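You operate a simulated robot arm through the tools that you are given. There is no shell and no other tool. Be economical: measure what you need, move in short steps, check, and stop when the job is done.

Carry out the task below with a simulated robot arm. There is one attempt and no reset: what you move stays moved.

TASK
Top the soap tank up to its red band from the green jug.
Fine: lid open to pour, shut afterwards; jug back in its place.
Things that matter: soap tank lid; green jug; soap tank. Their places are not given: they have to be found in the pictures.

It is judged by the outcome, as a careful person would: the job done as asked, and still so three seconds after it is handed in. It fails if anything else is knocked over, pushed out of place, dropped, spilled or broken.

THE ROBOT
A 7-joint arm with a two-finger parallel gripper, fixed in place. Base frame: the origin is at the foot of the arm, x ahead of it, y to its left, z up; the work surface is at about z = 840. Lengths are in mm, angles in rad, forces in N, time in s.
With the tool pointing down near the work surface it reaches from about 240 to 680 mm from the base axis. Its first joint turns from -1.152 to 1.152 rad. Payload 2.4 kg.
Tool frame: the origin (TCP) lies between the finger pads and is the grasp point; the fingertips stand 30 mm ahead of it; z points along the fingers, y is the line along which they close. The gripper opens to 94 mm. The fingers are 28 mm wide and 10 mm thick; the gripper's body (50 by 96 mm) begins 55 mm behind the TCP.
Orientation is that of the tool frame in the base frame, as [roll, pitch, yaw] about the fixed x, y, z axes, in that order (R = Rz(yaw) Ry(pitch) Rx(roll)). With the fingers straight down and closing along the base's y, the tool's x points along the base's -x, its y along +y and its z along -z.

THE INTERFACE
- The arm moves only by the tool move_arm. Its argument "series" is a list of rows, each a list of 3 entries, a list of its own where there are three numbers: the turn, a rotation vector about the base's x, y, z in units of 60 degrees (1.0 is 60 degrees), then the shift along the base's x, y, z in units of 300 mm (1.0 is 300 mm), then the finger opening in m, from 0 to 0.094. In form: [[[rx, ry, rz], [x, y, z], gripper], ...]. A call has 1 to 8 rows; each row is the pose to reach, as a shift and turn from the pose commanded when the call began. A call with a number of a shift or a turn outside -1 to 1 is refused whole. A row lasts 0.2 s, in which the tool goes at most 50 mm and 0.15 rad; a call with a longer step from one row to the next is refused whole, and so is a gripper value outside its range. A pose out of reach is approached as far as the arm can. The call stops where the force on the tool passes 70 N (or 10 N more than at its start, if that is more) or the arm is blocked; 0.2 s more then pass. The fingers move at their own pace (about 153 mm/s each) and stop on an object; they squeeze with about 32 N. The grip force told is the motor's: it shows also when the fingers shut on nothing. Time passes only in rows, and 0.2 s behind the last, so rows that repeat a pose let the fingers close. It gives the time, the measured TCP pose, the force on the tool (base axes), the opening and the grip force at its end, in the units of the frame above (readings bear some noise), and new pictures: "views" is both (left out), scene, wrist or none.
- Cameras (640 x 400 px; columns grow to the right, rows downward): "scene" is fixed at [44.5, 474.1, 1458.3]; the picture's right is [-0.73, -0.69, 0.00], its down [-0.30, 0.32, -0.90] and it looks along [0.62, -0.65, -0.44] (base axes); focal length 318 px, centre (320, 200). "wrist" rides on the gripper at [-37, 0, -58] in the tool frame; the picture's right is [0.00, -1.00, 0.00], its down [0.97, 0.00, -0.24] and it looks along [0.24, 0.00, 0.97] (tool axes); focal length 218 px, centre (320, 200).
- pixel_to_xyz(camera, pixels): for up to 12 pixels [column, row] of the newest picture of that camera ("zoom" is the newest enlarged one), the place [x, y, z] in the base frame of the surface seen there, good to about 2 mm. No time passes.
- zoom(camera, box): a new picture of the part [left, top, right, bottom] of that camera's present view, enlarged. No time passes.
- sign_off(): hands the job in; it is judged then, once.

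Work in short steps. Measure before you move; look again where a grasp or a placing could have gone wrong, and mend it. You have 80 turns and 120 pictures in all, the two below and enlarged ones among them. Open the gripper and draw the arm clear of the work before you hand the job in, unless the task says otherwise; then end with one line.

The tools are called after "Request:" as a command line: name --argument value ..., lists and objects as JSON in quotes. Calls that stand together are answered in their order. move_arm: Moves the arm, as the interface text tells. Its arguments: {"type":"object","properties":{"series":{"type":"array"},"views":{"type":"string","enum":["both","scene","wrist","none"]}},"required":["series"]} The other tools are called the same way: pixel_to_xyz (camera, pixels) gives the place of the surface under pixels of a picture; zoom (camera, box) takes an enlarged picture of a part of a camera's view; sign_off () hands the job in.

At the start:

```text
time_s: 0.0
tcp_pos: [337.5, 95.9, 1252.8]
ee_rot: [-3.141, 0.0, -3.14]
wrist_force: [0.6, -0.7, 0.0]
grip_width: 94.3
grip_force: 0.1
```

scene: 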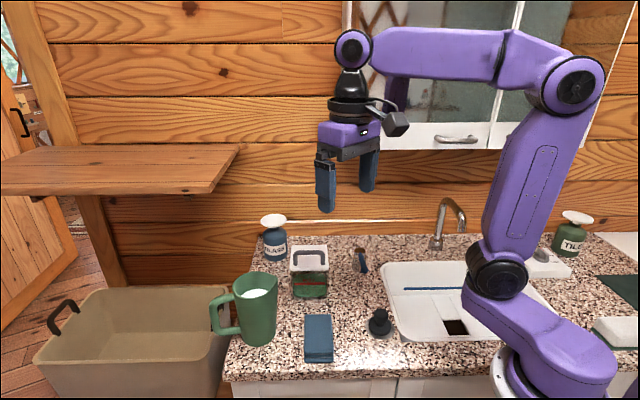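
wrist: 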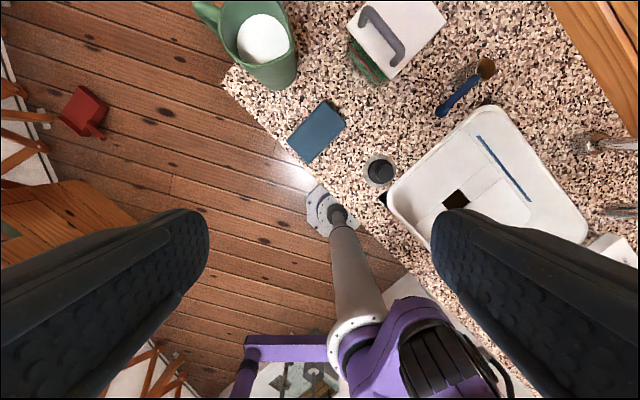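

The jug is around scene (255,310), and the tank with its grey-handled lid around (309,270). I zoom on both.

Request:
zoom --camera "scene" --box '[200, 200, 400, 370]'

Request:
zoom --camera "wrist" --box '[180, 0, 460, 175]'

Request:
pixel_to_xyz --camera "scene" --pixels '[[257, 294], [235, 283], [276, 283], [255, 342], [218, 318], [215, 300], [292, 268], [326, 267], [309, 250], [309, 297], [296, 296], [327, 295]]'

Request:
pixel_to_xyz --camera "wrist" --pixels '[[262, 40], [225, 20], [295, 55], [270, 85], [205, 12], [347, 30], [391, 78], [445, 18], [375, 10], [398, 52], [370, 70], [360, 5]]'

```text
2.35 times, centred on (300, 285) of scene
```

zoom: 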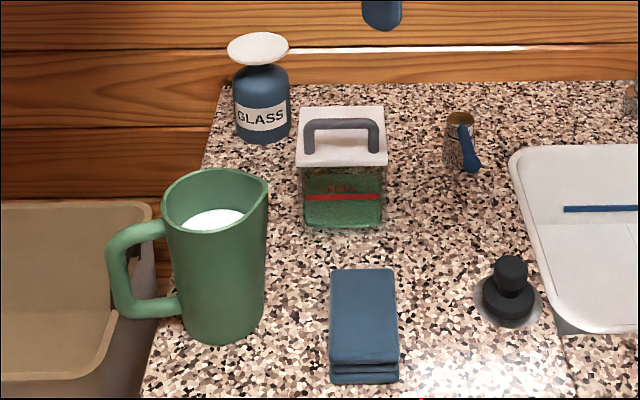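

```text
2.29 times, centred on (320, 88) of wrist
```

zoom: 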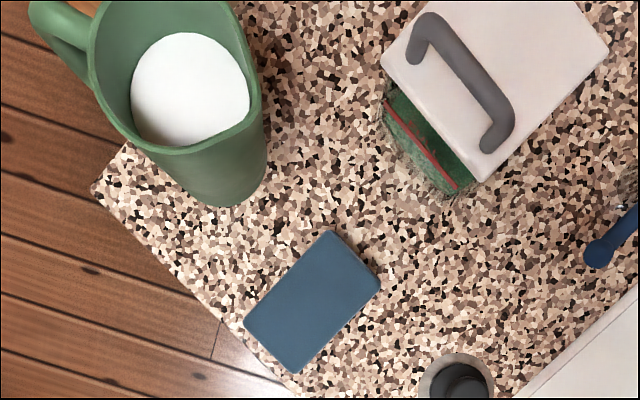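

```text
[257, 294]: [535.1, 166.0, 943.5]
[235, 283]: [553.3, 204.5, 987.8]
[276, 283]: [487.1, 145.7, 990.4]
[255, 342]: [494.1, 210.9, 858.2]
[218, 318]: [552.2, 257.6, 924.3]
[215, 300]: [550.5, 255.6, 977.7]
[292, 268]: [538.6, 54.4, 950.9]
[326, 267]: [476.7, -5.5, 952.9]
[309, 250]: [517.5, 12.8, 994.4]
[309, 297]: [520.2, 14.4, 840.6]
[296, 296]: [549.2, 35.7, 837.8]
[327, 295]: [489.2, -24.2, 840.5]
```

```text
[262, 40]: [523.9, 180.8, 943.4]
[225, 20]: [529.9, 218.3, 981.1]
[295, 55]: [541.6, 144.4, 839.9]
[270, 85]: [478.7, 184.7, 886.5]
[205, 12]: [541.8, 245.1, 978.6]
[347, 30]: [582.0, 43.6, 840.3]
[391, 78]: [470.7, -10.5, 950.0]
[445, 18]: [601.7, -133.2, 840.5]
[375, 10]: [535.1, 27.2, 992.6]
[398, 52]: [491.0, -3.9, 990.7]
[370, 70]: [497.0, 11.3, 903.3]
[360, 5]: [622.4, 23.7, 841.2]
```

Handle appears near the lid's front edge, so the lid is probably hinged at the back. I zoom in tighter and measure.

Request:
zoom --camera "scene" --box '[278, 232, 342, 304]'

Request:
pixel_to_xyz --camera "wrist" --pixels '[[350, 26], [392, 76], [445, 20], [418, 2], [366, 12], [398, 62], [385, 25], [215, 25], [192, 6], [291, 30], [294, 50], [250, 62]]'

Request:
pixel_to_xyz --camera "scene" --pixels '[[292, 247], [326, 247], [293, 270], [326, 269], [295, 255], [323, 255], [296, 264], [322, 264], [309, 260], [309, 266], [309, 272], [309, 285]]'

```text
5.56 times, centred on (310, 268) of scene
```

zoom: 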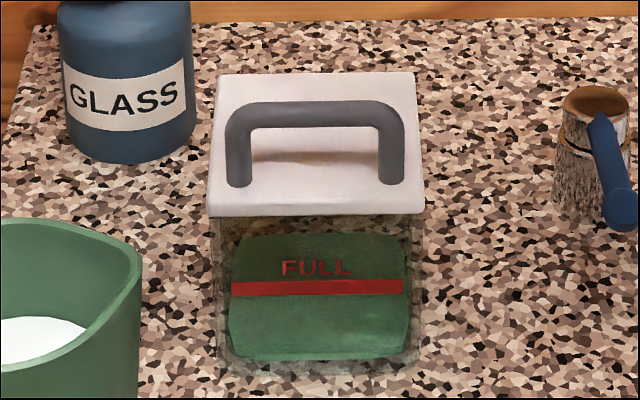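

```text
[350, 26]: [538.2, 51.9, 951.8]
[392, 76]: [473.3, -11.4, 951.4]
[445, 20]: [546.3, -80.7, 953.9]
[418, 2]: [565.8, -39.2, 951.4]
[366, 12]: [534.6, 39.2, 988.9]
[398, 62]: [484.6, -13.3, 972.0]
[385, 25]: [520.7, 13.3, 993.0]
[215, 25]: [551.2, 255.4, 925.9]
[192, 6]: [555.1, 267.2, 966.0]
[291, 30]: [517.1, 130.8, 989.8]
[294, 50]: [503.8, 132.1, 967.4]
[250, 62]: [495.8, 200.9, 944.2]
```

```text
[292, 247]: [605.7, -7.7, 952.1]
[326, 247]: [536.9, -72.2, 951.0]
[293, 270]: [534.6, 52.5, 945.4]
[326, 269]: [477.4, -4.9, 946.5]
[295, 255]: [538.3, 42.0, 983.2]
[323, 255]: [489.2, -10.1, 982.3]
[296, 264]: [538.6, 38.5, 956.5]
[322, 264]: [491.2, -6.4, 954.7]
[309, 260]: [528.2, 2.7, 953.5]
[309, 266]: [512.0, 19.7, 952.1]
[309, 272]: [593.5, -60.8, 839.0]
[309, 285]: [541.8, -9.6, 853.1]
```

The tank has a 45°-rotated square lid, z≈951. Its handle bar is centred near (518,13,989), running along (-0.72,-0.70), about 33 mm in front of the lid centre. Next I move above the handle with the fingers closing across the bar.

Request:
move_arm --series '[[[0, 0, 0.1], [0.086, -0.04, -0.05], 0.06], [[0, 0, 0.21], [0.172, -0.079, -0.13], 0.06], [[0, 0, 0.314], [0.258, -0.119, -0.21], 0.06], [[0, 0, 0.419], [0.344, -0.158, -0.29], 0.06], [[0, 0, 0.524], [0.43, -0.198, -0.37], 0.06], [[0, 0, 0.629], [0.516, -0.237, -0.45], 0.06], [[0, 0, 0.733], [0.602, -0.277, -0.543], 0.06], [[0, 0, 0.733], [0.602, -0.277, -0.543], 0.06]]'

```text
time_s: 1.8
tcp_pos: [518.2, 13.6, 1090.1]
ee_rot: [3.141, -0.002, -2.371]
wrist_force: [-0.5, -0.2, -0.7]
grip_width: 60.2
grip_force: 0.1
```

scene: 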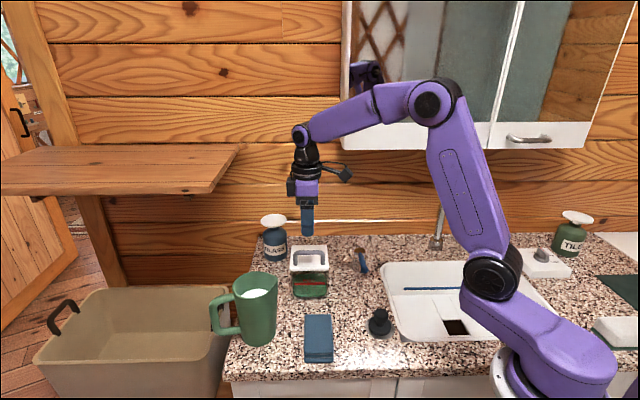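
wrist: 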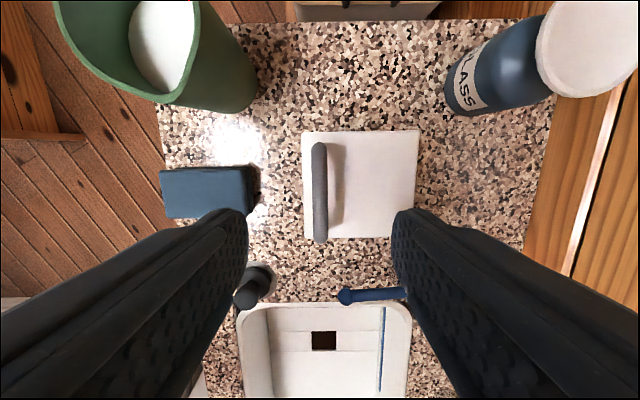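

Aligned with the lid; the bar is at wrist (320,190). I measure it and the lid edges, and take extra jug measurements.

Request:
pixel_to_xyz --camera "wrist" --pixels '[[319, 155], [320, 190], [320, 230], [305, 135], [417, 134], [304, 235], [412, 235], [360, 185], [195, 50], [165, 96], [60, 15], [160, 45]]'

Request:
zoom --camera "scene" --box '[200, 260, 290, 355]'

```text
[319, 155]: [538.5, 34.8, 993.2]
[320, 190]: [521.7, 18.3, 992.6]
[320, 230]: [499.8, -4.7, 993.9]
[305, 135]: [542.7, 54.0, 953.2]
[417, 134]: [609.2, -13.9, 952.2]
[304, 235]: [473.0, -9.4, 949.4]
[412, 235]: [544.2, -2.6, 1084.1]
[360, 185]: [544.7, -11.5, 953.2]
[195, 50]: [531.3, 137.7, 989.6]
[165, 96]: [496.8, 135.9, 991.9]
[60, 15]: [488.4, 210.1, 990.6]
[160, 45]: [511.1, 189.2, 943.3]
```

```text
4.21 times, centred on (245, 308) of scene
```

zoom: 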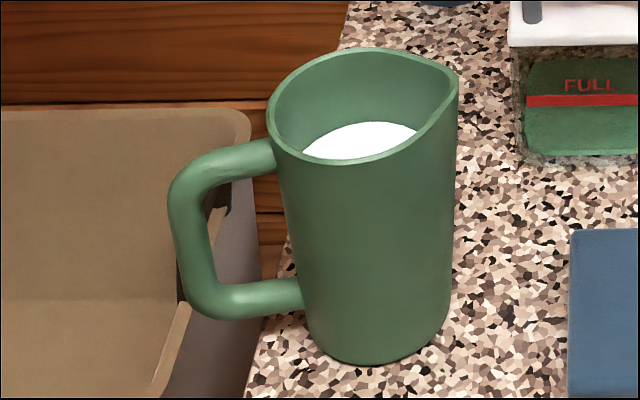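

Centred within 1 mm. I descend to z≈988 and close on the bar.

Request:
move_arm --series '[[[0, 0, 0], [0, 0, -0.13], 0.06], [[0, 0, 0], [0, 0, -0.25], 0.06], [[0, 0, 0], [0, 0, -0.34], 0.06], [[0, 0, 0], [0, 0, -0.34], 0.0], [[0, 0, 0], [0, 0, -0.34], 0.0], [[0, 0, 0], [0, 0, -0.34], 0.0]]' --views "none"

```text
time_s: 3.2
tcp_pos: [517.6, 12.6, 987.9]
ee_rot: [-3.141, 0.001, -2.371]
wrist_force: [0.9, -3.2, -3.1]
grip_width: 15.8
grip_force: 44.7
```

The bar is gripped (about 16 mm wide). I try lifting along a hinge arc about the back edge, up to 20°, and check the forces.

Request:
move_arm --series '[[[0.083, 0.082, 0], [0.0139, -0.0142, 0.0322], 0.0], [[0.167, 0.163, 0], [0.0306, -0.0312, 0.0617], 0.0], [[0.238, 0.233, 0], [0.0467, -0.0477, 0.0847], 0.0]]'

```text
time_s: 4.0
tcp_pos: [530.2, -0.3, 1013.8]
ee_rot: [2.79, -0.006, -2.372]
wrist_force: [-8.3, -0.6, 5.4]
grip_width: 15.8
grip_force: 45.0
```

scene: 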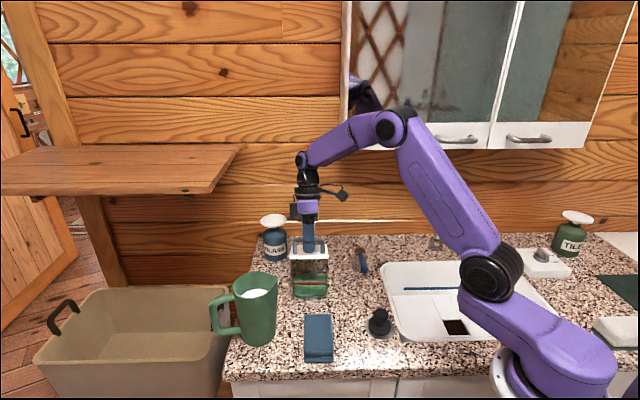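
wrist: 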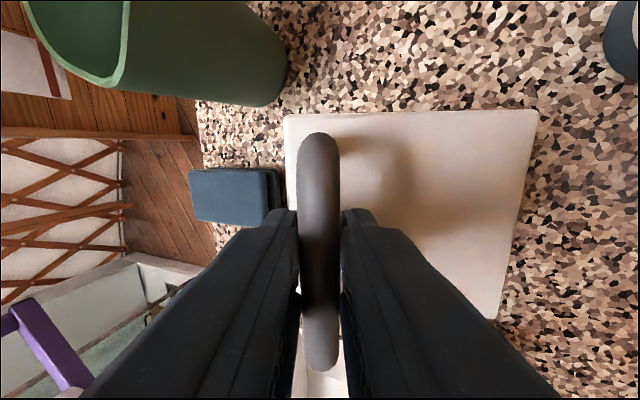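

Forces are small. I check whether the lid is tilting on a hinge.

Request:
zoom --camera "scene" --box '[262, 215, 358, 305]'

Request:
pixel_to_xyz --camera "wrist" --pixels '[[290, 120], [530, 113], [495, 312], [400, 180], [500, 200]]'

```text
4.44 times, centred on (310, 260) of scene
```

zoom: 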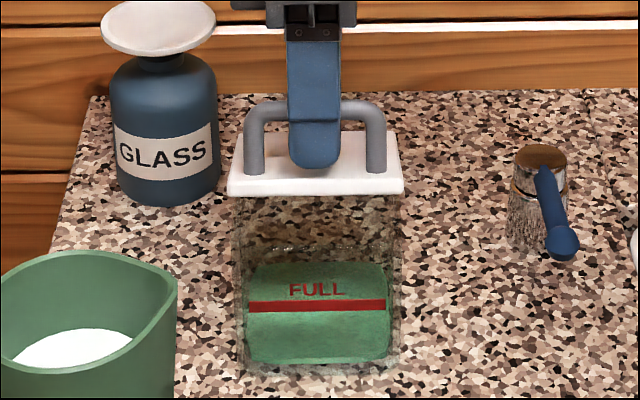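

```text
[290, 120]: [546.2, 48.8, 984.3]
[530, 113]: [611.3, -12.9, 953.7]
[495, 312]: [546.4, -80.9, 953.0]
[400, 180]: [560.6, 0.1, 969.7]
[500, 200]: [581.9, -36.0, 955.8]
```

The back edge stayed put, but I rotated about it anyway. A small 4 mm straight-up test will tell a hinge from a loose lid.

Request:
move_arm --series '[[[0, 0, 0], [0.005, -0.005, 0.02], 0.0], [[0, 0, 0], [0.005, -0.005, 0.02], 0.0]]' --views "none"

Request:
pixel_to_xyz --camera "wrist" --pixels '[[500, 200]]'

```text
time_s: 4.6
tcp_pos: [533.2, -5.0, 1019.1]
ee_rot: [2.796, -0.003, -2.376]
wrist_force: [3.6, -10.0, -13.1]
grip_width: 15.7
grip_force: 45.1
```

```text
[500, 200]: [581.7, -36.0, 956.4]
```

The force rose about 18 N over 6 mm, so it is a hinge. I continue the arc to about 55°, letting the bar roll in the pads with only a little more tool tilt.

Request:
move_arm --series '[[[0.03, 0.03, 0], [0.028, -0.029, 0.02], 0.0], [[0.06, 0.058, 0], [0.0593, -0.0605, 0.0367], 0.0], [[0.09, 0.087, 0], [0.086, -0.088, 0.048], 0.0], [[0.119, 0.117, 0], [0.1141, -0.1165, 0.0567], 0.0]]'

```text
time_s: 5.6
tcp_pos: [567.8, -37.4, 1041.0]
ee_rot: [2.622, 0.003, -2.37]
wrist_force: [-9.8, -0.6, 38.1]
grip_width: 15.9
grip_force: 45.1
```

scene: 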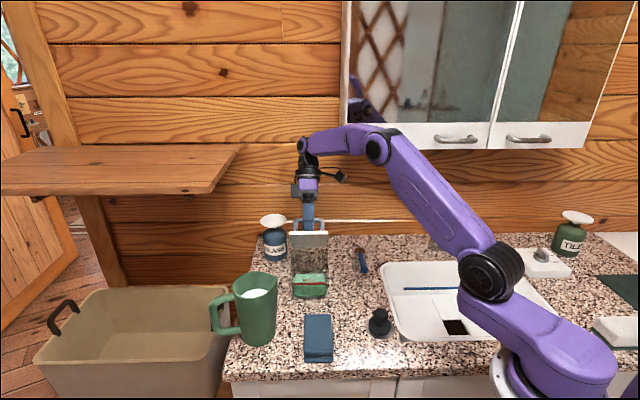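
wrist: 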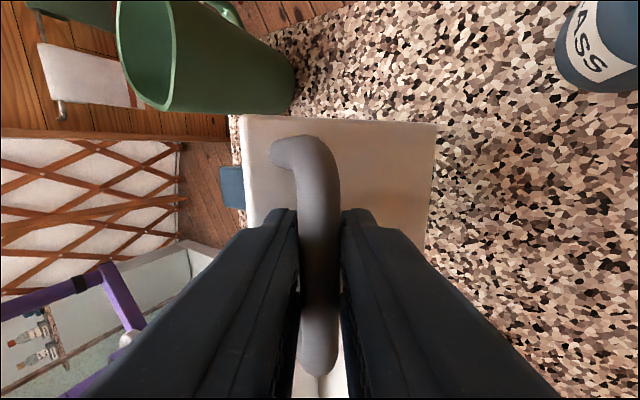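

The tool was pushed up 5 mm, so the hinge centre is slightly off. I refit the circle (radius 94, hinge 85 mm back and 40 mm below) and continue to about 95°.

Request:
move_arm --series '[[[0, 0, 0], [0.017, -0.0175, 0.018], 0.0], [[0, 0, 0], [0.0343, -0.035, 0.0193], 0.0], [[0, 0, 0], [0.0535, -0.0545, 0.018], 0.0], [[0, 0, 0], [0.0726, -0.0741, 0.0143], 0.0], [[0, 0, 0], [0.0912, -0.093, 0.008], 0.0], [[0, 0, 0], [0.1097, -0.112, 0.0], 0.0], [[0, 0, 0], [0.1444, -0.1475, -0.0233], 0.0]]'

```text
time_s: 7.2
tcp_pos: [606.7, -76.9, 1034.0]
ee_rot: [2.626, 0.007, -2.37]
wrist_force: [26.3, 9.4, 27.1]
grip_width: 16.2
grip_force: 45.3
out of reach, approached as far as the arm can: row 7
```

scene: 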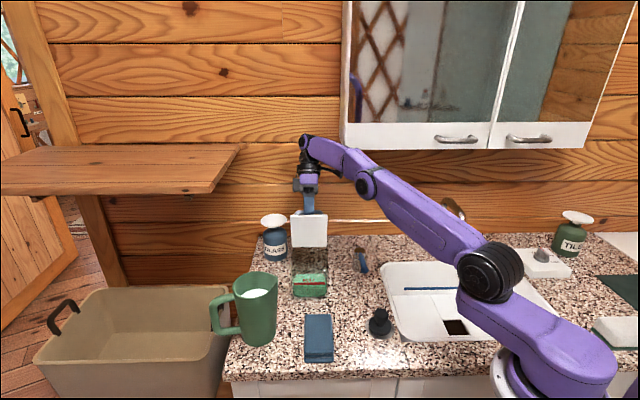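
wrist: 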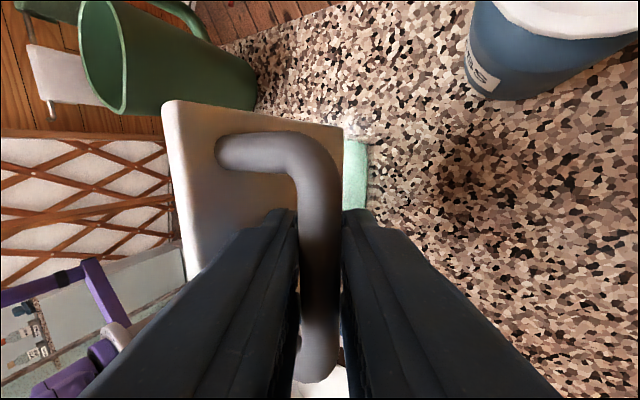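

The lid is about at 90° and the tilted tool is at its reach limit. I straighten the tool to vertical (which gains reach) while continuing the arc to about 110°.

Request:
move_arm --series '[[[-0.09, -0.088, 0], [0, 0, 0], 0.0], [[-0.18, -0.176, 0], [0, 0, 0], 0.0], [[-0.27, -0.264, 0], [0.01, -0.01, -0.01], 0.0], [[-0.3575, -0.35, 0], [0.0313, -0.0319, -0.0317], 0.0], [[-0.3575, -0.35, 0], [0.0455, -0.0465, -0.0503], 0.0]]'

```text
time_s: 8.4
tcp_pos: [619.9, -92.7, 1016.4]
ee_rot: [-3.133, 0.006, -2.372]
wrist_force: [20.8, 10.8, 15.2]
grip_width: 16.2
grip_force: 44.5
```

scene: 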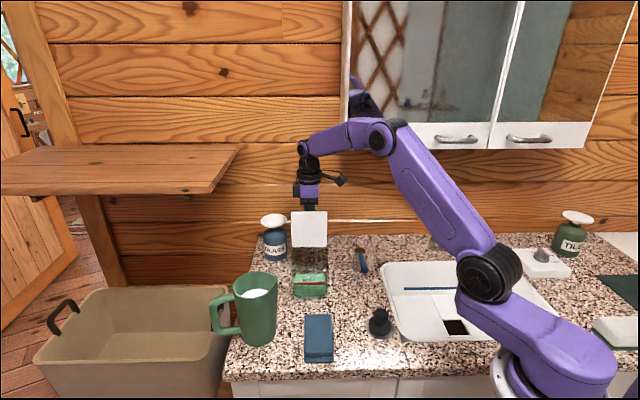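
wrist: 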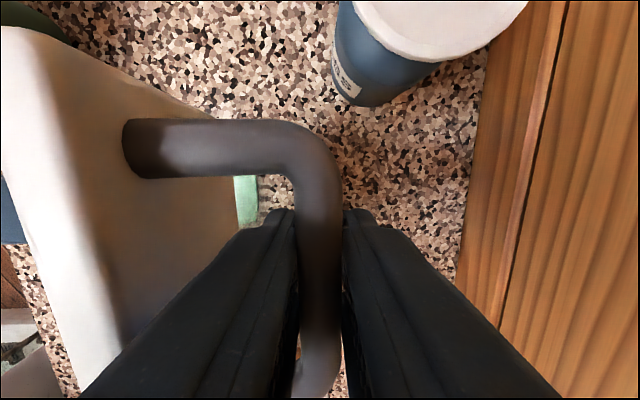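

The lid is at about 106° (past vertical). I open the fingers slightly to see whether it stays.

Request:
move_arm --series '[[[0, 0, 0], [0, 0, 0], 0.03], [[0, 0, 0], [0, 0, 0], 0.03], [[0, 0, 0], [0, 0, 0], 0.03]]' --views "wrist"

```text
time_s: 9.2
tcp_pos: [618.0, -94.3, 1014.7]
ee_rot: [-3.14, -0.002, -2.376]
wrist_force: [1.0, -0.3, 0.4]
grip_width: 29.8
grip_force: 0.2
```

wrist: 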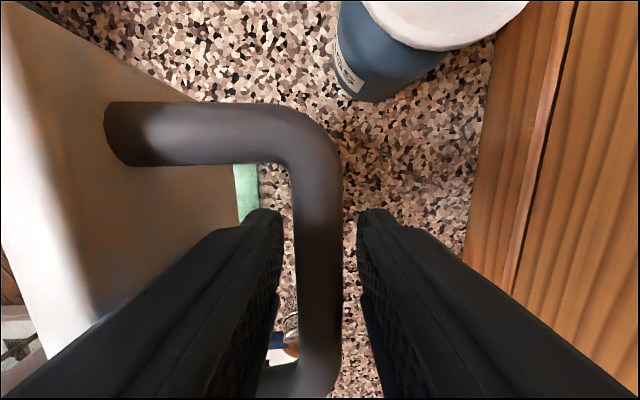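

The bar hangs free between the pads, so the lid stays. I lift straight up out of it.

Request:
move_arm --series '[[[0, 0, 0], [0, 0, 0.12], 0.032], [[0, 0, 0], [0, 0, 0.28], 0.032], [[0, 0, 0], [-0.05, 0.05, 0.42], 0.05], [[0, 0, 0], [-0.2, 0.1, 0.42], 0.094], [[0, 0, 0], [-0.35, 0.2, 0.42], 0.094], [[0, 0, 0], [-0.49, 0.28, 0.42], 0.094]]'

```text
refused: row 5 steps farther than a row can; nothing moved
```

Request:
move_arm --series '[[[0, 0, 0], [0, 0, 0.12], 0.032], [[0, 0, 0], [0, 0, 0.27], 0.032], [[0, 0, 0], [-0.05, 0.05, 0.4], 0.05], [[0, 0, 0], [-0.18, 0.1, 0.42], 0.094], [[0, 0, 0], [-0.31, 0.16, 0.42], 0.094], [[0, 0, 0], [-0.44, 0.22, 0.42], 0.094]]'

```text
time_s: 10.6
tcp_pos: [484.8, -27.3, 1139.9]
ee_rot: [3.142, 0.001, -2.373]
wrist_force: [0.1, 0.2, -0.3]
grip_width: 94.0
grip_force: 0.1
```

scene: 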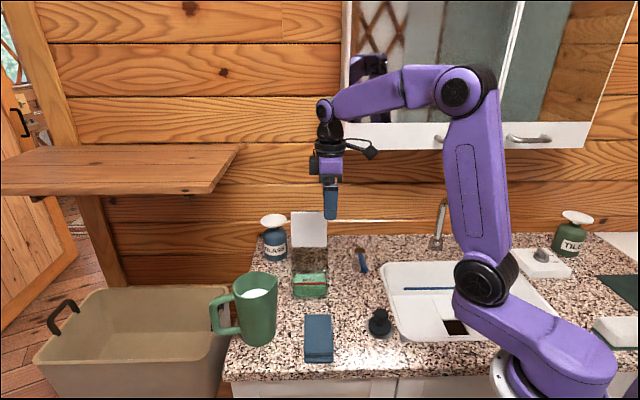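
wrist: 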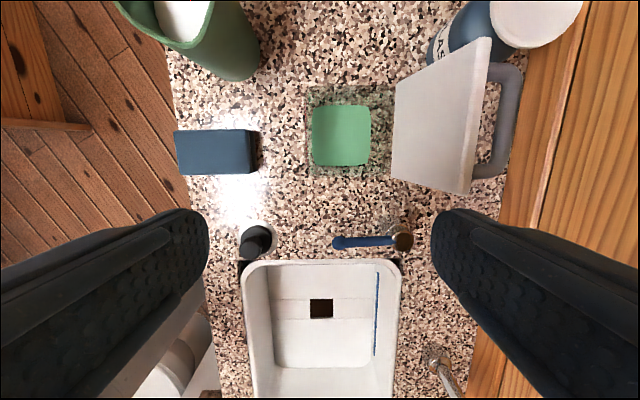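

The lid stays open. I measure the tank's liquid surface and rim, and the jug geometry.

Request:
pixel_to_xyz --camera "wrist" --pixels '[[342, 135], [315, 108], [368, 162], [368, 108], [315, 162], [306, 90], [392, 90], [305, 176], [342, 92]]'

Request:
zoom --camera "wrist" --box '[280, 60, 420, 200]'

Request:
zoom --camera "scene" --box '[270, 205, 350, 305]'

Request:
pixel_to_xyz --camera "scene" --pixels '[[237, 286], [250, 273], [262, 272], [275, 279], [276, 285], [268, 293], [255, 298], [242, 295], [240, 318], [256, 318], [270, 318], [256, 335]]'

```text
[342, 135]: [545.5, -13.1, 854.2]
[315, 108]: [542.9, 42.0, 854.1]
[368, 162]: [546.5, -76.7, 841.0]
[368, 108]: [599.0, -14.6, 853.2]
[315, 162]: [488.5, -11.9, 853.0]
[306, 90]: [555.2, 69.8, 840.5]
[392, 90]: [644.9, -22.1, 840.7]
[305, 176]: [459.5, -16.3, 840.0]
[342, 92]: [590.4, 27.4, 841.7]
```

```text
2.86 times, centred on (350, 130) of wrist
```

zoom: 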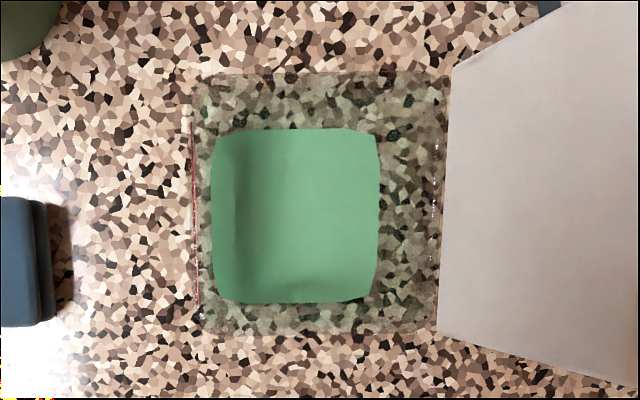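

```text
4.00 times, centred on (310, 255) of scene
```

zoom: 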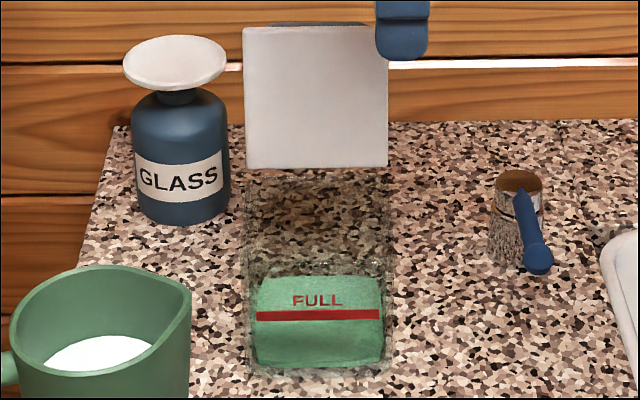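

```text
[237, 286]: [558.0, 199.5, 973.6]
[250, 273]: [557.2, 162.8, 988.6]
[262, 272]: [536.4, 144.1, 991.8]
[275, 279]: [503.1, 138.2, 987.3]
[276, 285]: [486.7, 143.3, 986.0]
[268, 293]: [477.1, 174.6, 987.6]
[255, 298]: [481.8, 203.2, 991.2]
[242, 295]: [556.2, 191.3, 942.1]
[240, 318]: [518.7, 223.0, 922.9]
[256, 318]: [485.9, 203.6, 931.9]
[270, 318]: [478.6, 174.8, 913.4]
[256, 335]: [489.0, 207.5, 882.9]
```

The tank liquid is at z≈853.5, with the band at ≈891. The jug centre is near (518,180) with r≈41, spout azimuth ≈-112° and handle azimuth ≈68°. I measure the handle loop, the bin, and more body points.

Request:
zoom --camera "scene" --box '[205, 260, 285, 350]'

Request:
pixel_to_xyz --camera "zoom" --pixels '[[130, 180], [160, 175], [190, 165], [130, 230], [135, 270], [150, 310], [190, 335], [230, 330], [90, 280], [180, 240], [260, 300], [20, 150]]'

Request:
pixel_to_xyz --camera "scene" --pixels '[[222, 300], [212, 290], [120, 290], [200, 385], [60, 318], [320, 335], [379, 315], [244, 330], [260, 330], [272, 325]]'

```text
4.44 times, centred on (245, 305) of scene
```

zoom: 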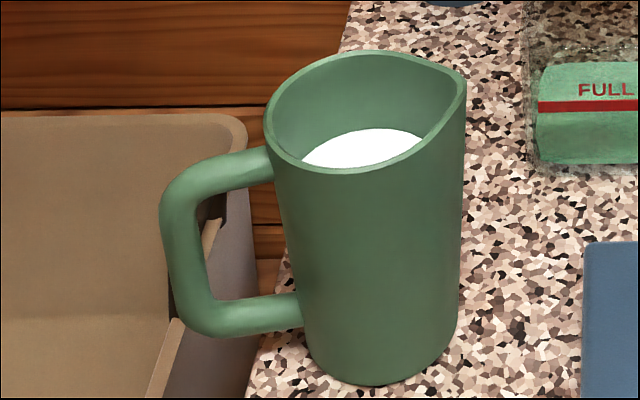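

```text
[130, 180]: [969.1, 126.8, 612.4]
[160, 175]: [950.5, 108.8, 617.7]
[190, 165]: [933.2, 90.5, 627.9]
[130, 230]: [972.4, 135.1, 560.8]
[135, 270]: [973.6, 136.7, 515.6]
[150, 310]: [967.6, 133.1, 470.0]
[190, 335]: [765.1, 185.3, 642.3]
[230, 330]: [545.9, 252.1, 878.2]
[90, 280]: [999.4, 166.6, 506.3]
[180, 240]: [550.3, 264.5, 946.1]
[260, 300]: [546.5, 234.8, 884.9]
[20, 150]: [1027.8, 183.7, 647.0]
```

```text
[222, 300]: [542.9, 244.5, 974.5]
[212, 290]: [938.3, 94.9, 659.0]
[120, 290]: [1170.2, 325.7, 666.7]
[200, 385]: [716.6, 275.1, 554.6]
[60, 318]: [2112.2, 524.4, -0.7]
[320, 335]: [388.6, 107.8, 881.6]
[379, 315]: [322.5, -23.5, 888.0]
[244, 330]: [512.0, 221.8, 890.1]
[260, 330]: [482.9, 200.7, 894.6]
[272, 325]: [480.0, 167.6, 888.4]
```

The handle loop interior spans roughly z 890–958, and the bin is low. The plan is a horizontal grasp of the body at z≈924 along azimuth -22°, with one finger passing through the handle loop. First I move to a staging point and yaw.

Request:
move_arm --series '[[[0, 0, -0.13], [-0.04, 0.11, 0], 0.094], [[0, 0, -0.26], [-0.08, 0.22, 0], 0.094], [[0, 0, -0.39], [-0.12, 0.33, 0], 0.094], [[0, 0, -0.52], [-0.16, 0.44, 0], 0.094], [[0, 0, -0.65], [-0.2, 0.55, 0], 0.094], [[0, 0, -0.78], [-0.24, 0.66, 0], 0.094], [[0, 0, -0.9], [-0.27, 0.76, 0], 0.094], [[0, 0, -1.0], [-0.3, 0.84, 0], 0.094]]' --views "none"

Request:
move_arm --series '[[[-0.038, -0.134, 0], [0, 0, 0], 0.094], [[-0.076, -0.27, 0], [0, 0, 0], 0.094], [[-0.114, -0.405, 0], [0, 0, 0], 0.094], [[-0.152, -0.54, 0], [0, 0, 0], 0.094], [[-0.19, -0.67, 0], [0, 0, 0], 0.094], [[-0.228, -0.8, 0], [0, 0, 0], 0.094], [[-0.26, -0.92, 0], [0, 0, 0], 0.094], [[-0.276, -0.961, 0], [0, 0, 0], 0.094]]'

```text
time_s: 12.4
tcp_pos: [395.3, 224.9, 1141.5]
ee_rot: [-3.141, 0.0, 2.859]
wrist_force: [0.6, -0.2, -1.1]
grip_width: 94.3
grip_force: 0.1
```

```text
time_s: 14.2
tcp_pos: [395.8, 226.4, 1140.6]
ee_rot: [-3.142, 1.049, 2.862]
wrist_force: [-0.7, -0.1, 0.3]
grip_width: 94.1
grip_force: 0.0
```

scene: 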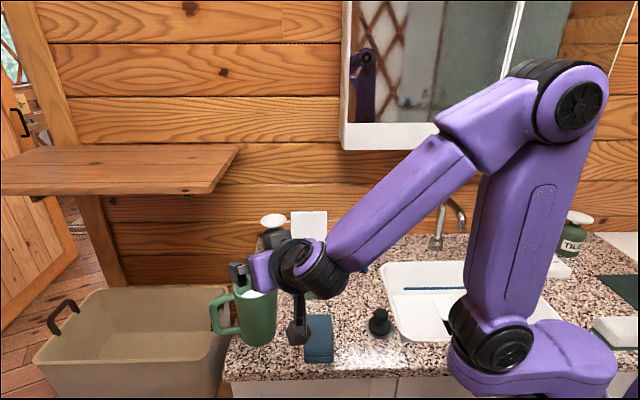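
wrist: 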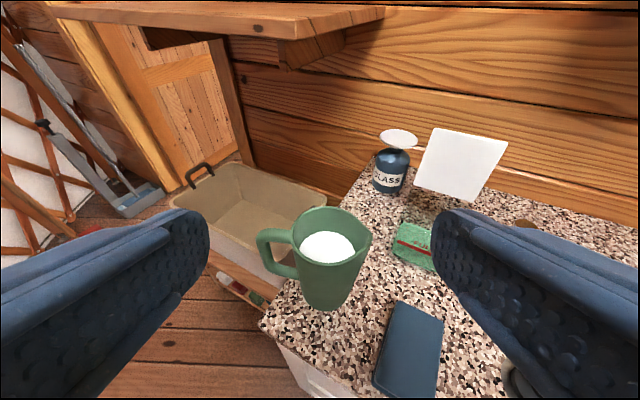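

The pose is reached. A dark part at scene (298,325) is unclear, so I zoom in before lowering.

Request:
zoom --camera "scene" --box '[200, 210, 380, 370]'

Request:
pixel_to_xyz --camera "scene" --pixels '[[298, 335], [298, 305], [240, 278], [262, 270], [300, 262]]'

Request:
pixel_to_xyz --camera "wrist" --pixels '[[321, 208], [295, 240], [365, 240], [330, 265], [326, 246], [300, 225], [350, 218], [302, 275], [352, 275], [330, 305], [268, 240], [369, 232]]'

```text
2.50 times, centred on (290, 290) of scene
```

zoom: 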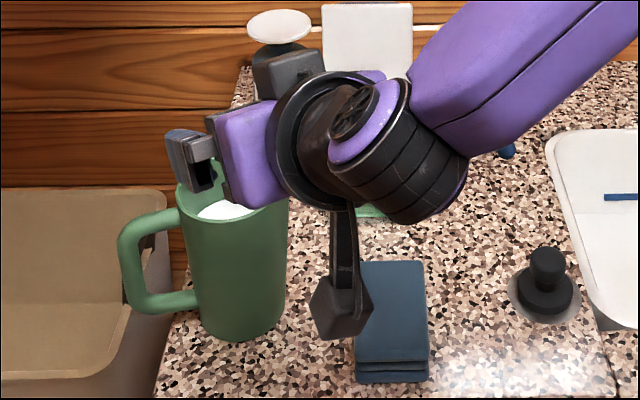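

```text
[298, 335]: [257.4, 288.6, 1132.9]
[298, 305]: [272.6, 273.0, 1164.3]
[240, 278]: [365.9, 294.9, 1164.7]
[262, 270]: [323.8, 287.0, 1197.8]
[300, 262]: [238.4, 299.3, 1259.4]
```

```text
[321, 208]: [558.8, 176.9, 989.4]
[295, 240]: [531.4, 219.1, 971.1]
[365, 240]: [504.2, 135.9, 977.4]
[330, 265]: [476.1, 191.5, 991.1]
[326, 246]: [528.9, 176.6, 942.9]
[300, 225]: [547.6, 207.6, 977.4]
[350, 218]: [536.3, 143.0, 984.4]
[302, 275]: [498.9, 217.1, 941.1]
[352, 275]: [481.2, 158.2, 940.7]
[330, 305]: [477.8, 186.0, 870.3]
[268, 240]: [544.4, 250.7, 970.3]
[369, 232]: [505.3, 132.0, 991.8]
```

The dangling part is the wrist-camera bracket, about 80–95 mm along tool +x. A fully horizontal tool would bring it down to the counter, so I keep 22° of down-tilt. I move to a pre-grasp on the approach line.

Request:
move_arm --series '[[[-0.011, -0.032, -0.03], [0.015, 0, -0.14], 0.094], [[-0.022, -0.063, -0.06], [0.03, -0.003, -0.28], 0.094], [[-0.033, -0.095, -0.09], [0.045, -0.005, -0.43], 0.094], [[-0.044, -0.126, -0.117], [0.059, -0.007, -0.568], 0.094], [[-0.044, -0.126, -0.117], [0.059, -0.007, -0.568], 0.094]]'

```text
time_s: 15.4
tcp_pos: [414.6, 222.2, 970.3]
ee_rot: [3.138, 1.187, 2.734]
wrist_force: [-0.6, 0.7, 0.8]
grip_width: 94.0
grip_force: 0.0
```

scene: 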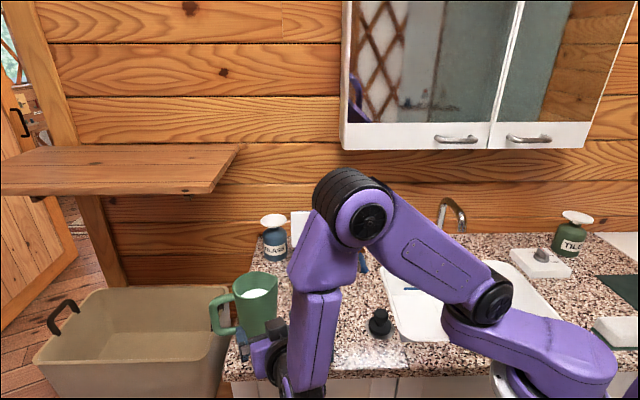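
wrist: 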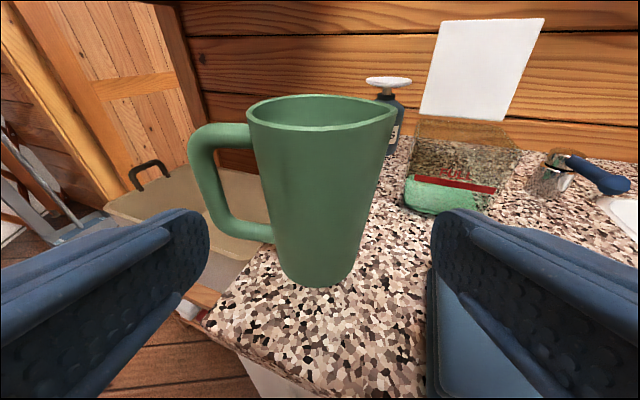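

The jug is centred at column ≈318, handle on the left, loop open to the left finger. I advance most of the way along the tool axis.

Request:
move_arm --series '[[[0, 0, 0], [0.06, -0.024, -0.027], 0.094], [[0, 0, 0], [0.12, -0.049, -0.053], 0.094], [[0, 0, 0], [0.18, -0.073, -0.079], 0.094], [[0, 0, 0], [0.22, -0.09, -0.096], 0.094]]'

```text
time_s: 16.4
tcp_pos: [480.9, 196.3, 941.9]
ee_rot: [3.139, 1.186, 2.737]
wrist_force: [0.6, 0.3, -0.2]
grip_width: 94.2
grip_force: 0.0
```

scene: 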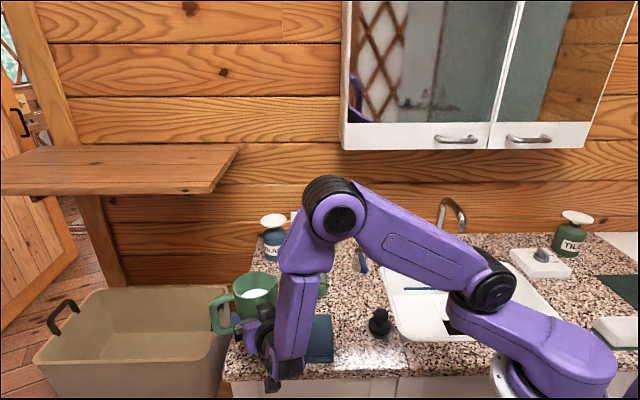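
wrist: 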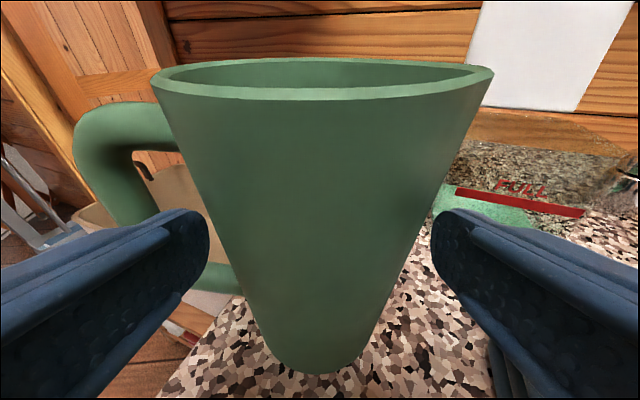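

The jug is centred between the fingertips and the left finger is lined up with the loop. I advance the remaining ~34 mm in small steps.

Request:
move_arm --series '[[[0, 0, 0], [0.034, -0.014, -0.015], 0.094], [[0, 0, 0], [0.068, -0.028, -0.03], 0.094], [[0, 0, 0], [0.102, -0.043, -0.044], 0.094]]'

```text
time_s: 17.2
tcp_pos: [510.4, 182.3, 927.9]
ee_rot: [-3.141, 1.187, 2.737]
wrist_force: [0.4, -1.1, 0.2]
grip_width: 94.1
grip_force: 0.1
```

scene: 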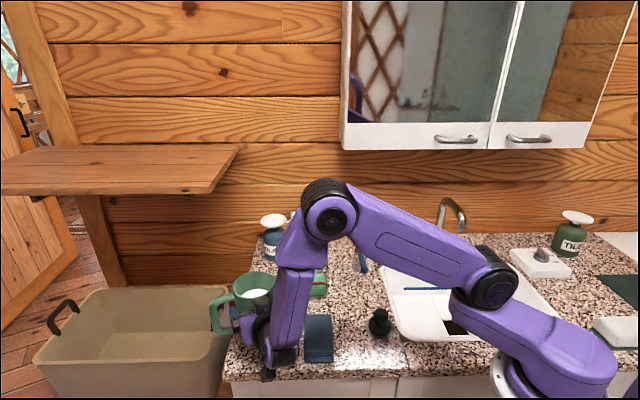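
wrist: 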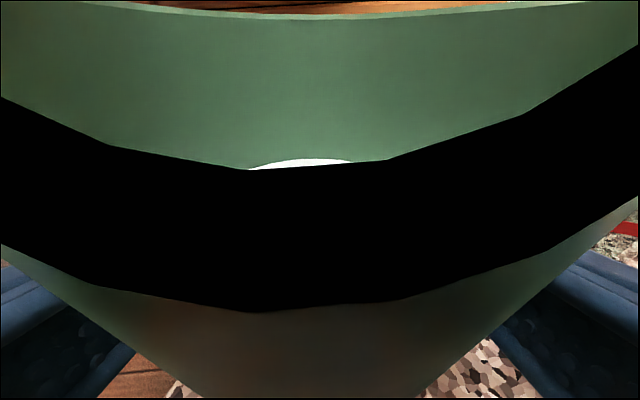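

There is no contact force. I close the fingers on the jug body.

Request:
move_arm --series '[[[0, 0, 0], [0, 0, 0], 0.0], [[0, 0, 0], [0, 0, 0], 0.0], [[0, 0, 0], [0, 0, 0], 0.0], [[0, 0, 0], [0, 0, 0], 0.0]]' --views "scene"

Request:
zoom --camera "scene" --box '[200, 250, 320, 370]'

```text
time_s: 18.2
tcp_pos: [511.8, 182.6, 927.4]
ee_rot: [3.141, 1.188, 2.737]
wrist_force: [-0.6, 1.2, 0.8]
grip_width: 86.8
grip_force: 32.2
```

scene: 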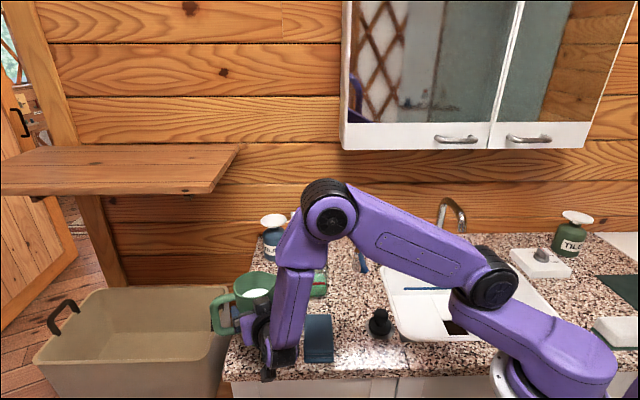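

```text
3.33 times, centred on (260, 310) of scene
```

zoom: 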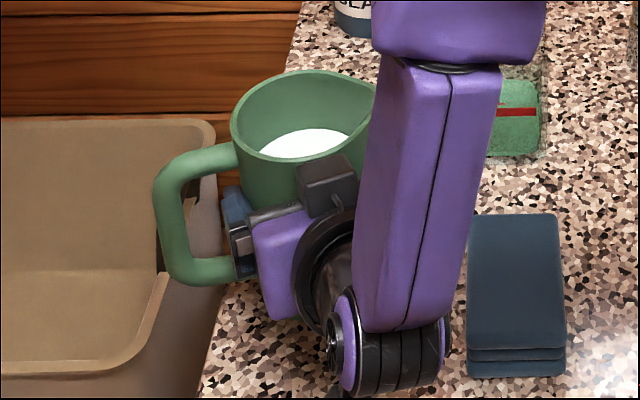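

The grip holds at 86.8 mm and 32 N. Before lifting, I locate the GLASS bottle, which lies near the pouring place.

Request:
pixel_to_xyz --camera "scene" --pixels '[[273, 222], [273, 216], [264, 220], [285, 220], [270, 252], [302, 214], [298, 213], [275, 257]]'

Request:
move_arm --series '[[[0, 0, 0], [0, 0, 0.03], 0.0], [[0, 0, 0], [0, 0, 0.1], 0.0], [[0, 0, 0], [0, 0, 0.18], 0.0], [[0, 0, 0], [0, 0, 0.26], 0.0], [[0, 0, 0], [0, 0, 0.34], 0.0], [[0, 0, 0], [0, 0, 0.38], 0.0]]'

```text
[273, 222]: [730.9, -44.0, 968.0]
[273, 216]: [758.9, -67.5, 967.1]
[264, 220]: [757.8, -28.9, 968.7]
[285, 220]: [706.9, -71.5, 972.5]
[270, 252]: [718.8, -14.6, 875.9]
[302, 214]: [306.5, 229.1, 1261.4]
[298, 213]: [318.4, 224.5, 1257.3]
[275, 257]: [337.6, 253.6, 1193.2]
```

```text
time_s: 19.6
tcp_pos: [510.7, 182.7, 1042.4]
ee_rot: [-3.141, 1.186, 2.739]
wrist_force: [-0.1, 0.3, -2.2]
grip_width: 86.8
grip_force: 32.4
```

scene: 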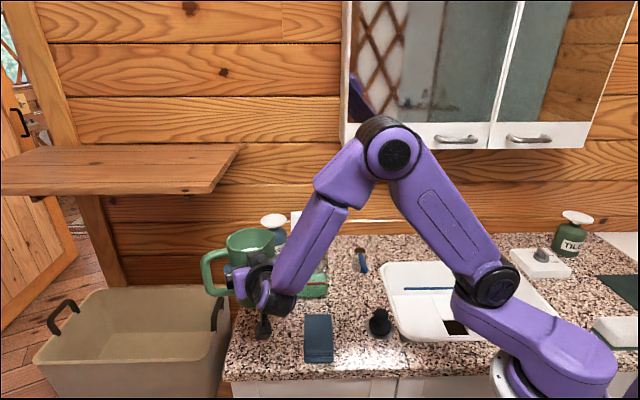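
wrist: 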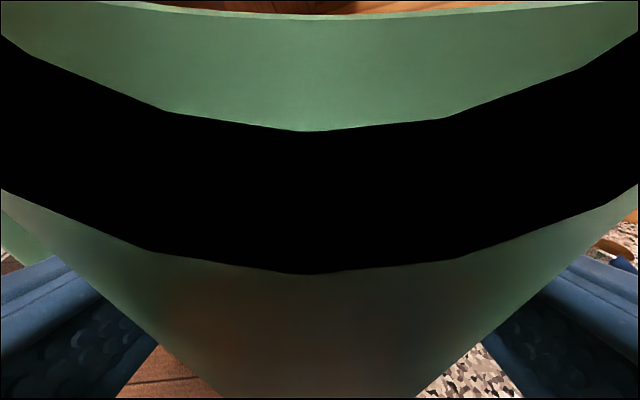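

The jug is lifted cleanly, and the bottle is far away at (730,-45). I yaw +27° so the arm won't block the camera's view of the tank, moving beside the tank with the jug upright.

Request:
move_arm --series '[[[0, 0, 0.03], [0.002, -0.02, 0.02], 0.0], [[0, 0, 0.1], [0.006, -0.07, 0.04], 0.0], [[0, 0, 0.18], [0.013, -0.14, 0.06], 0.0], [[0, 0, 0.26], [0.021, -0.22, 0.06], 0.0], [[0, 0, 0.35], [0.029, -0.29, 0.06], 0.0], [[0, 0, 0.42], [0.035, -0.34, 0.06], 0.0], [[0, 0, 0.45], [0.037, -0.36, 0.06], 0.0], [[0, 0, 0.45], [0.037, -0.36, 0.06], 0.0]]' --views "scene"

```text
time_s: 21.4
tcp_pos: [520.7, 75.2, 1060.6]
ee_rot: [3.14, 1.187, -3.074]
wrist_force: [0.4, 0.2, -1.1]
grip_width: 86.3
grip_force: 32.0
```

scene: 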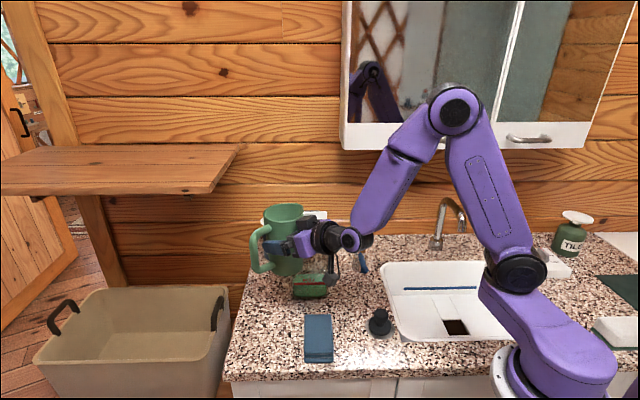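

The tank stays visible under the gripper. I zoom to verify the spout position.

Request:
zoom --camera "scene" --box '[240, 190, 360, 310]'

Request:
pixel_to_xyz --camera "zoom" --pixels '[[320, 70], [280, 45], [210, 55], [240, 80], [295, 55], [205, 65], [280, 300], [250, 285], [310, 285]]'

```text
3.33 times, centred on (300, 250) of scene
```

zoom: 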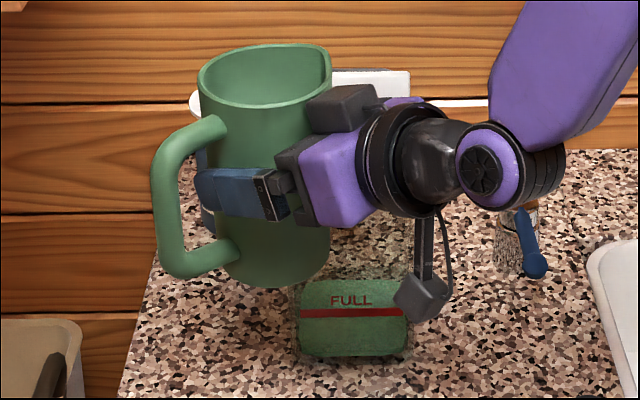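

```text
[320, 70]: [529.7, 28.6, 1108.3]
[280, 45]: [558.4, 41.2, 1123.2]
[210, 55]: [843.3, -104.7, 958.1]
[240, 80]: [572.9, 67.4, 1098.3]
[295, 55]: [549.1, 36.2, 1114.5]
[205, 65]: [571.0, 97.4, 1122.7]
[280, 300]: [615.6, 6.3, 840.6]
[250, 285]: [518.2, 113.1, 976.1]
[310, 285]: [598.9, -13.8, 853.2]
```

Spout is at about (526,28,1123), as expected. I tilt to 40° (below the flow threshold), moving over the tank.

Request:
move_arm --series '[[[0.08, 0.007, 0], [0, -0.004, -0.01], 0.0], [[0.2, 0.0175, 0], [0, -0.008, -0.03], 0.0], [[0.33, 0.029, 0], [0, -0.012, -0.05], 0.0], [[0.45, 0.039, 0], [0, -0.016, -0.07], 0.0], [[0.57, 0.05, 0], [0, -0.02, -0.09], 0.0], [[0.65, 0.057, 0], [0, -0.023, -0.1], 0.0], [[0.664, 0.058, 0], [0, -0.023, -0.1], 0.0]]' --views "scene"

Request:
zoom --camera "scene" --box '[240, 190, 360, 310]'

```text
time_s: 23.0
tcp_pos: [558.1, 157.9, 1151.2]
ee_rot: [2.142, 0.827, 2.277]
wrist_force: [0.6, -0.2, -1.4]
grip_width: 86.1
grip_force: 31.7
out of reach, approached as far as the arm can: row 2, 3, 4, 5, 6, 7
```

scene: 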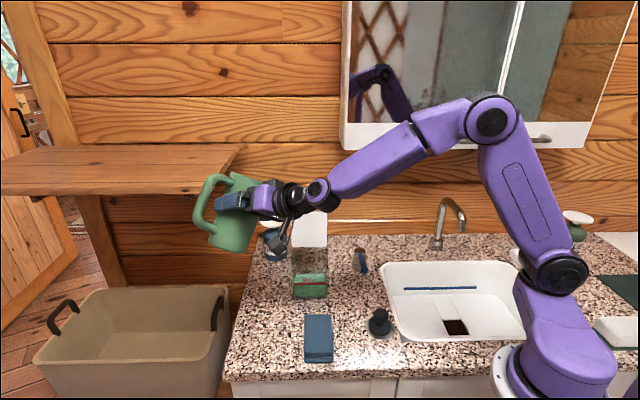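

```text
3.33 times, centred on (300, 250) of scene
```

zoom: 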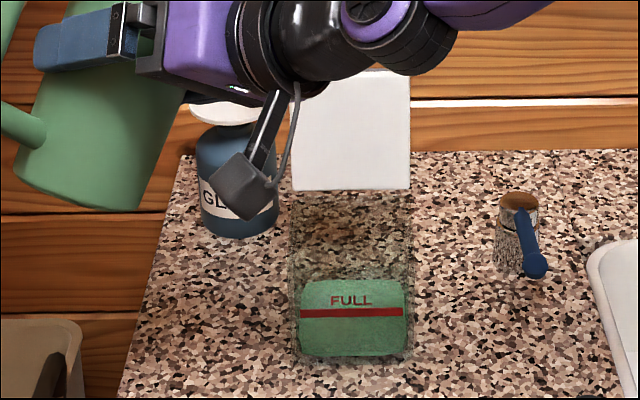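

The roll hit a joint limit and the arm drifted off position (TCP 558,158,1151). The jug is tilted ≈35° with no spill visible. I undo the tilt in place first.

Request:
move_arm --series '[[[-0.1, -0.015, 0.008], [0, 0, 0], 0.0], [[-0.22, -0.033, 0.019], [0, 0, 0], 0.0], [[-0.34, -0.052, 0.03], [0, 0, 0], 0.0], [[-0.46, -0.07, 0.04], [0, 0, 0], 0.0], [[-0.577, -0.0875, 0.05], [0, 0, 0], 0.0], [[-0.577, -0.0875, 0.05], [0, 0, 0], 0.0]]' --views "scene"

```text
time_s: 24.4
tcp_pos: [555.7, 160.3, 1150.1]
ee_rot: [-3.13, 1.189, -3.065]
wrist_force: [0.4, 0.3, -2.2]
grip_width: 85.9
grip_force: 31.5
```

scene: 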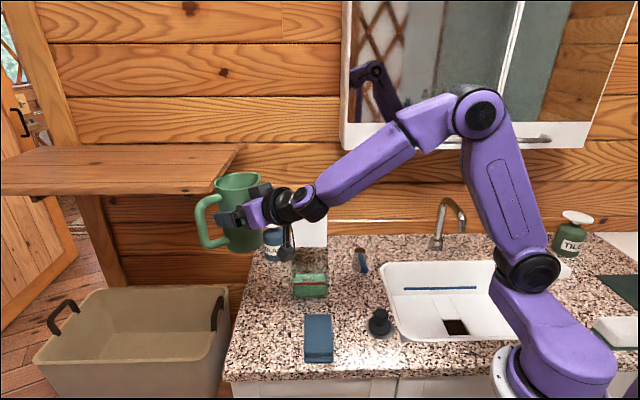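

The jug is upright again. I probe the limit here without translating: a small +24° tilt (well below the flow threshold) in steps, to learn where it binds.

Request:
move_arm --series '[[[0.1, 0.009, 0], [0, 0, 0], 0.0], [[0.2, 0.0175, 0], [0, 0, 0], 0.0], [[0.3, 0.026, 0], [0, 0, 0], 0.0], [[0.4, 0.035, 0], [0, 0, 0], 0.0], [[0.4, 0.035, 0], [0, 0, 0], 0.0]]' --views "none"

```text
time_s: 25.6
tcp_pos: [555.3, 161.6, 1152.5]
ee_rot: [2.281, 1.005, 2.43]
wrist_force: [0.2, -0.8, -2.9]
grip_width: 86.1
grip_force: 32.0
```

The +24° tilt works here, so the limit depends on position. I carry the tilted jug towards (557,66,1100) to see whether it stays reachable.

Request:
move_arm --series '[[[0, 0, 0], [0, -0.06, -0.02], 0.0], [[0, 0, 0], [0, -0.13, -0.05], 0.0], [[0, 0, 0], [0, -0.2, -0.08], 0.0], [[0, 0, 0], [0, -0.27, -0.11], 0.0], [[0, 0, 0], [0, -0.32, -0.14], 0.0], [[0, 0, 0], [0, -0.32, -0.16], 0.0]]' --views "scene"

```text
time_s: 27.0
tcp_pos: [559.1, 98.4, 1144.9]
ee_rot: [2.318, 1.007, 2.448]
wrist_force: [0.9, 0.9, -2.7]
grip_width: 85.8
grip_force: 31.7
out of reach, approached as far as the arm can: row 3, 4, 5, 6
```

scene: 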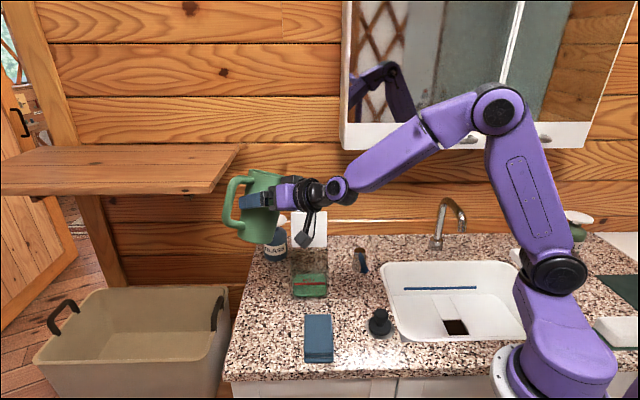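

Moving towards -y binds while +y helps, so yawing the tool the other way should free it. I yaw the tilted jug -45° and move it beside the tank at the same height.

Request:
move_arm --series '[[[0, 0, -0.12], [0.0, 0.0, 0], 0.0], [[0, 0, -0.25], [0.01, -0.01, 0], 0.0], [[0, 0, -0.38], [0.025, -0.03, 0], 0.0], [[0, 0, -0.51], [0.04, -0.06, 0], 0.0], [[0, 0, -0.64], [0.06, -0.1, 0], 0.0], [[0, 0, -0.75], [0.075, -0.14, 0], 0.0], [[0, 0, -0.75], [0.075, -0.14, 0], 0.0]]' --views "scene"

```text
time_s: 28.6
tcp_pos: [582.7, 56.5, 1144.5]
ee_rot: [2.282, 1.007, 1.645]
wrist_force: [0.0, 0.2, -2.2]
grip_width: 85.8
grip_force: 31.2
```

scene: 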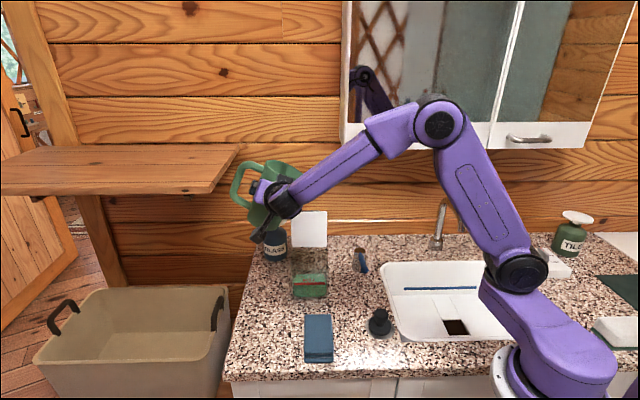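

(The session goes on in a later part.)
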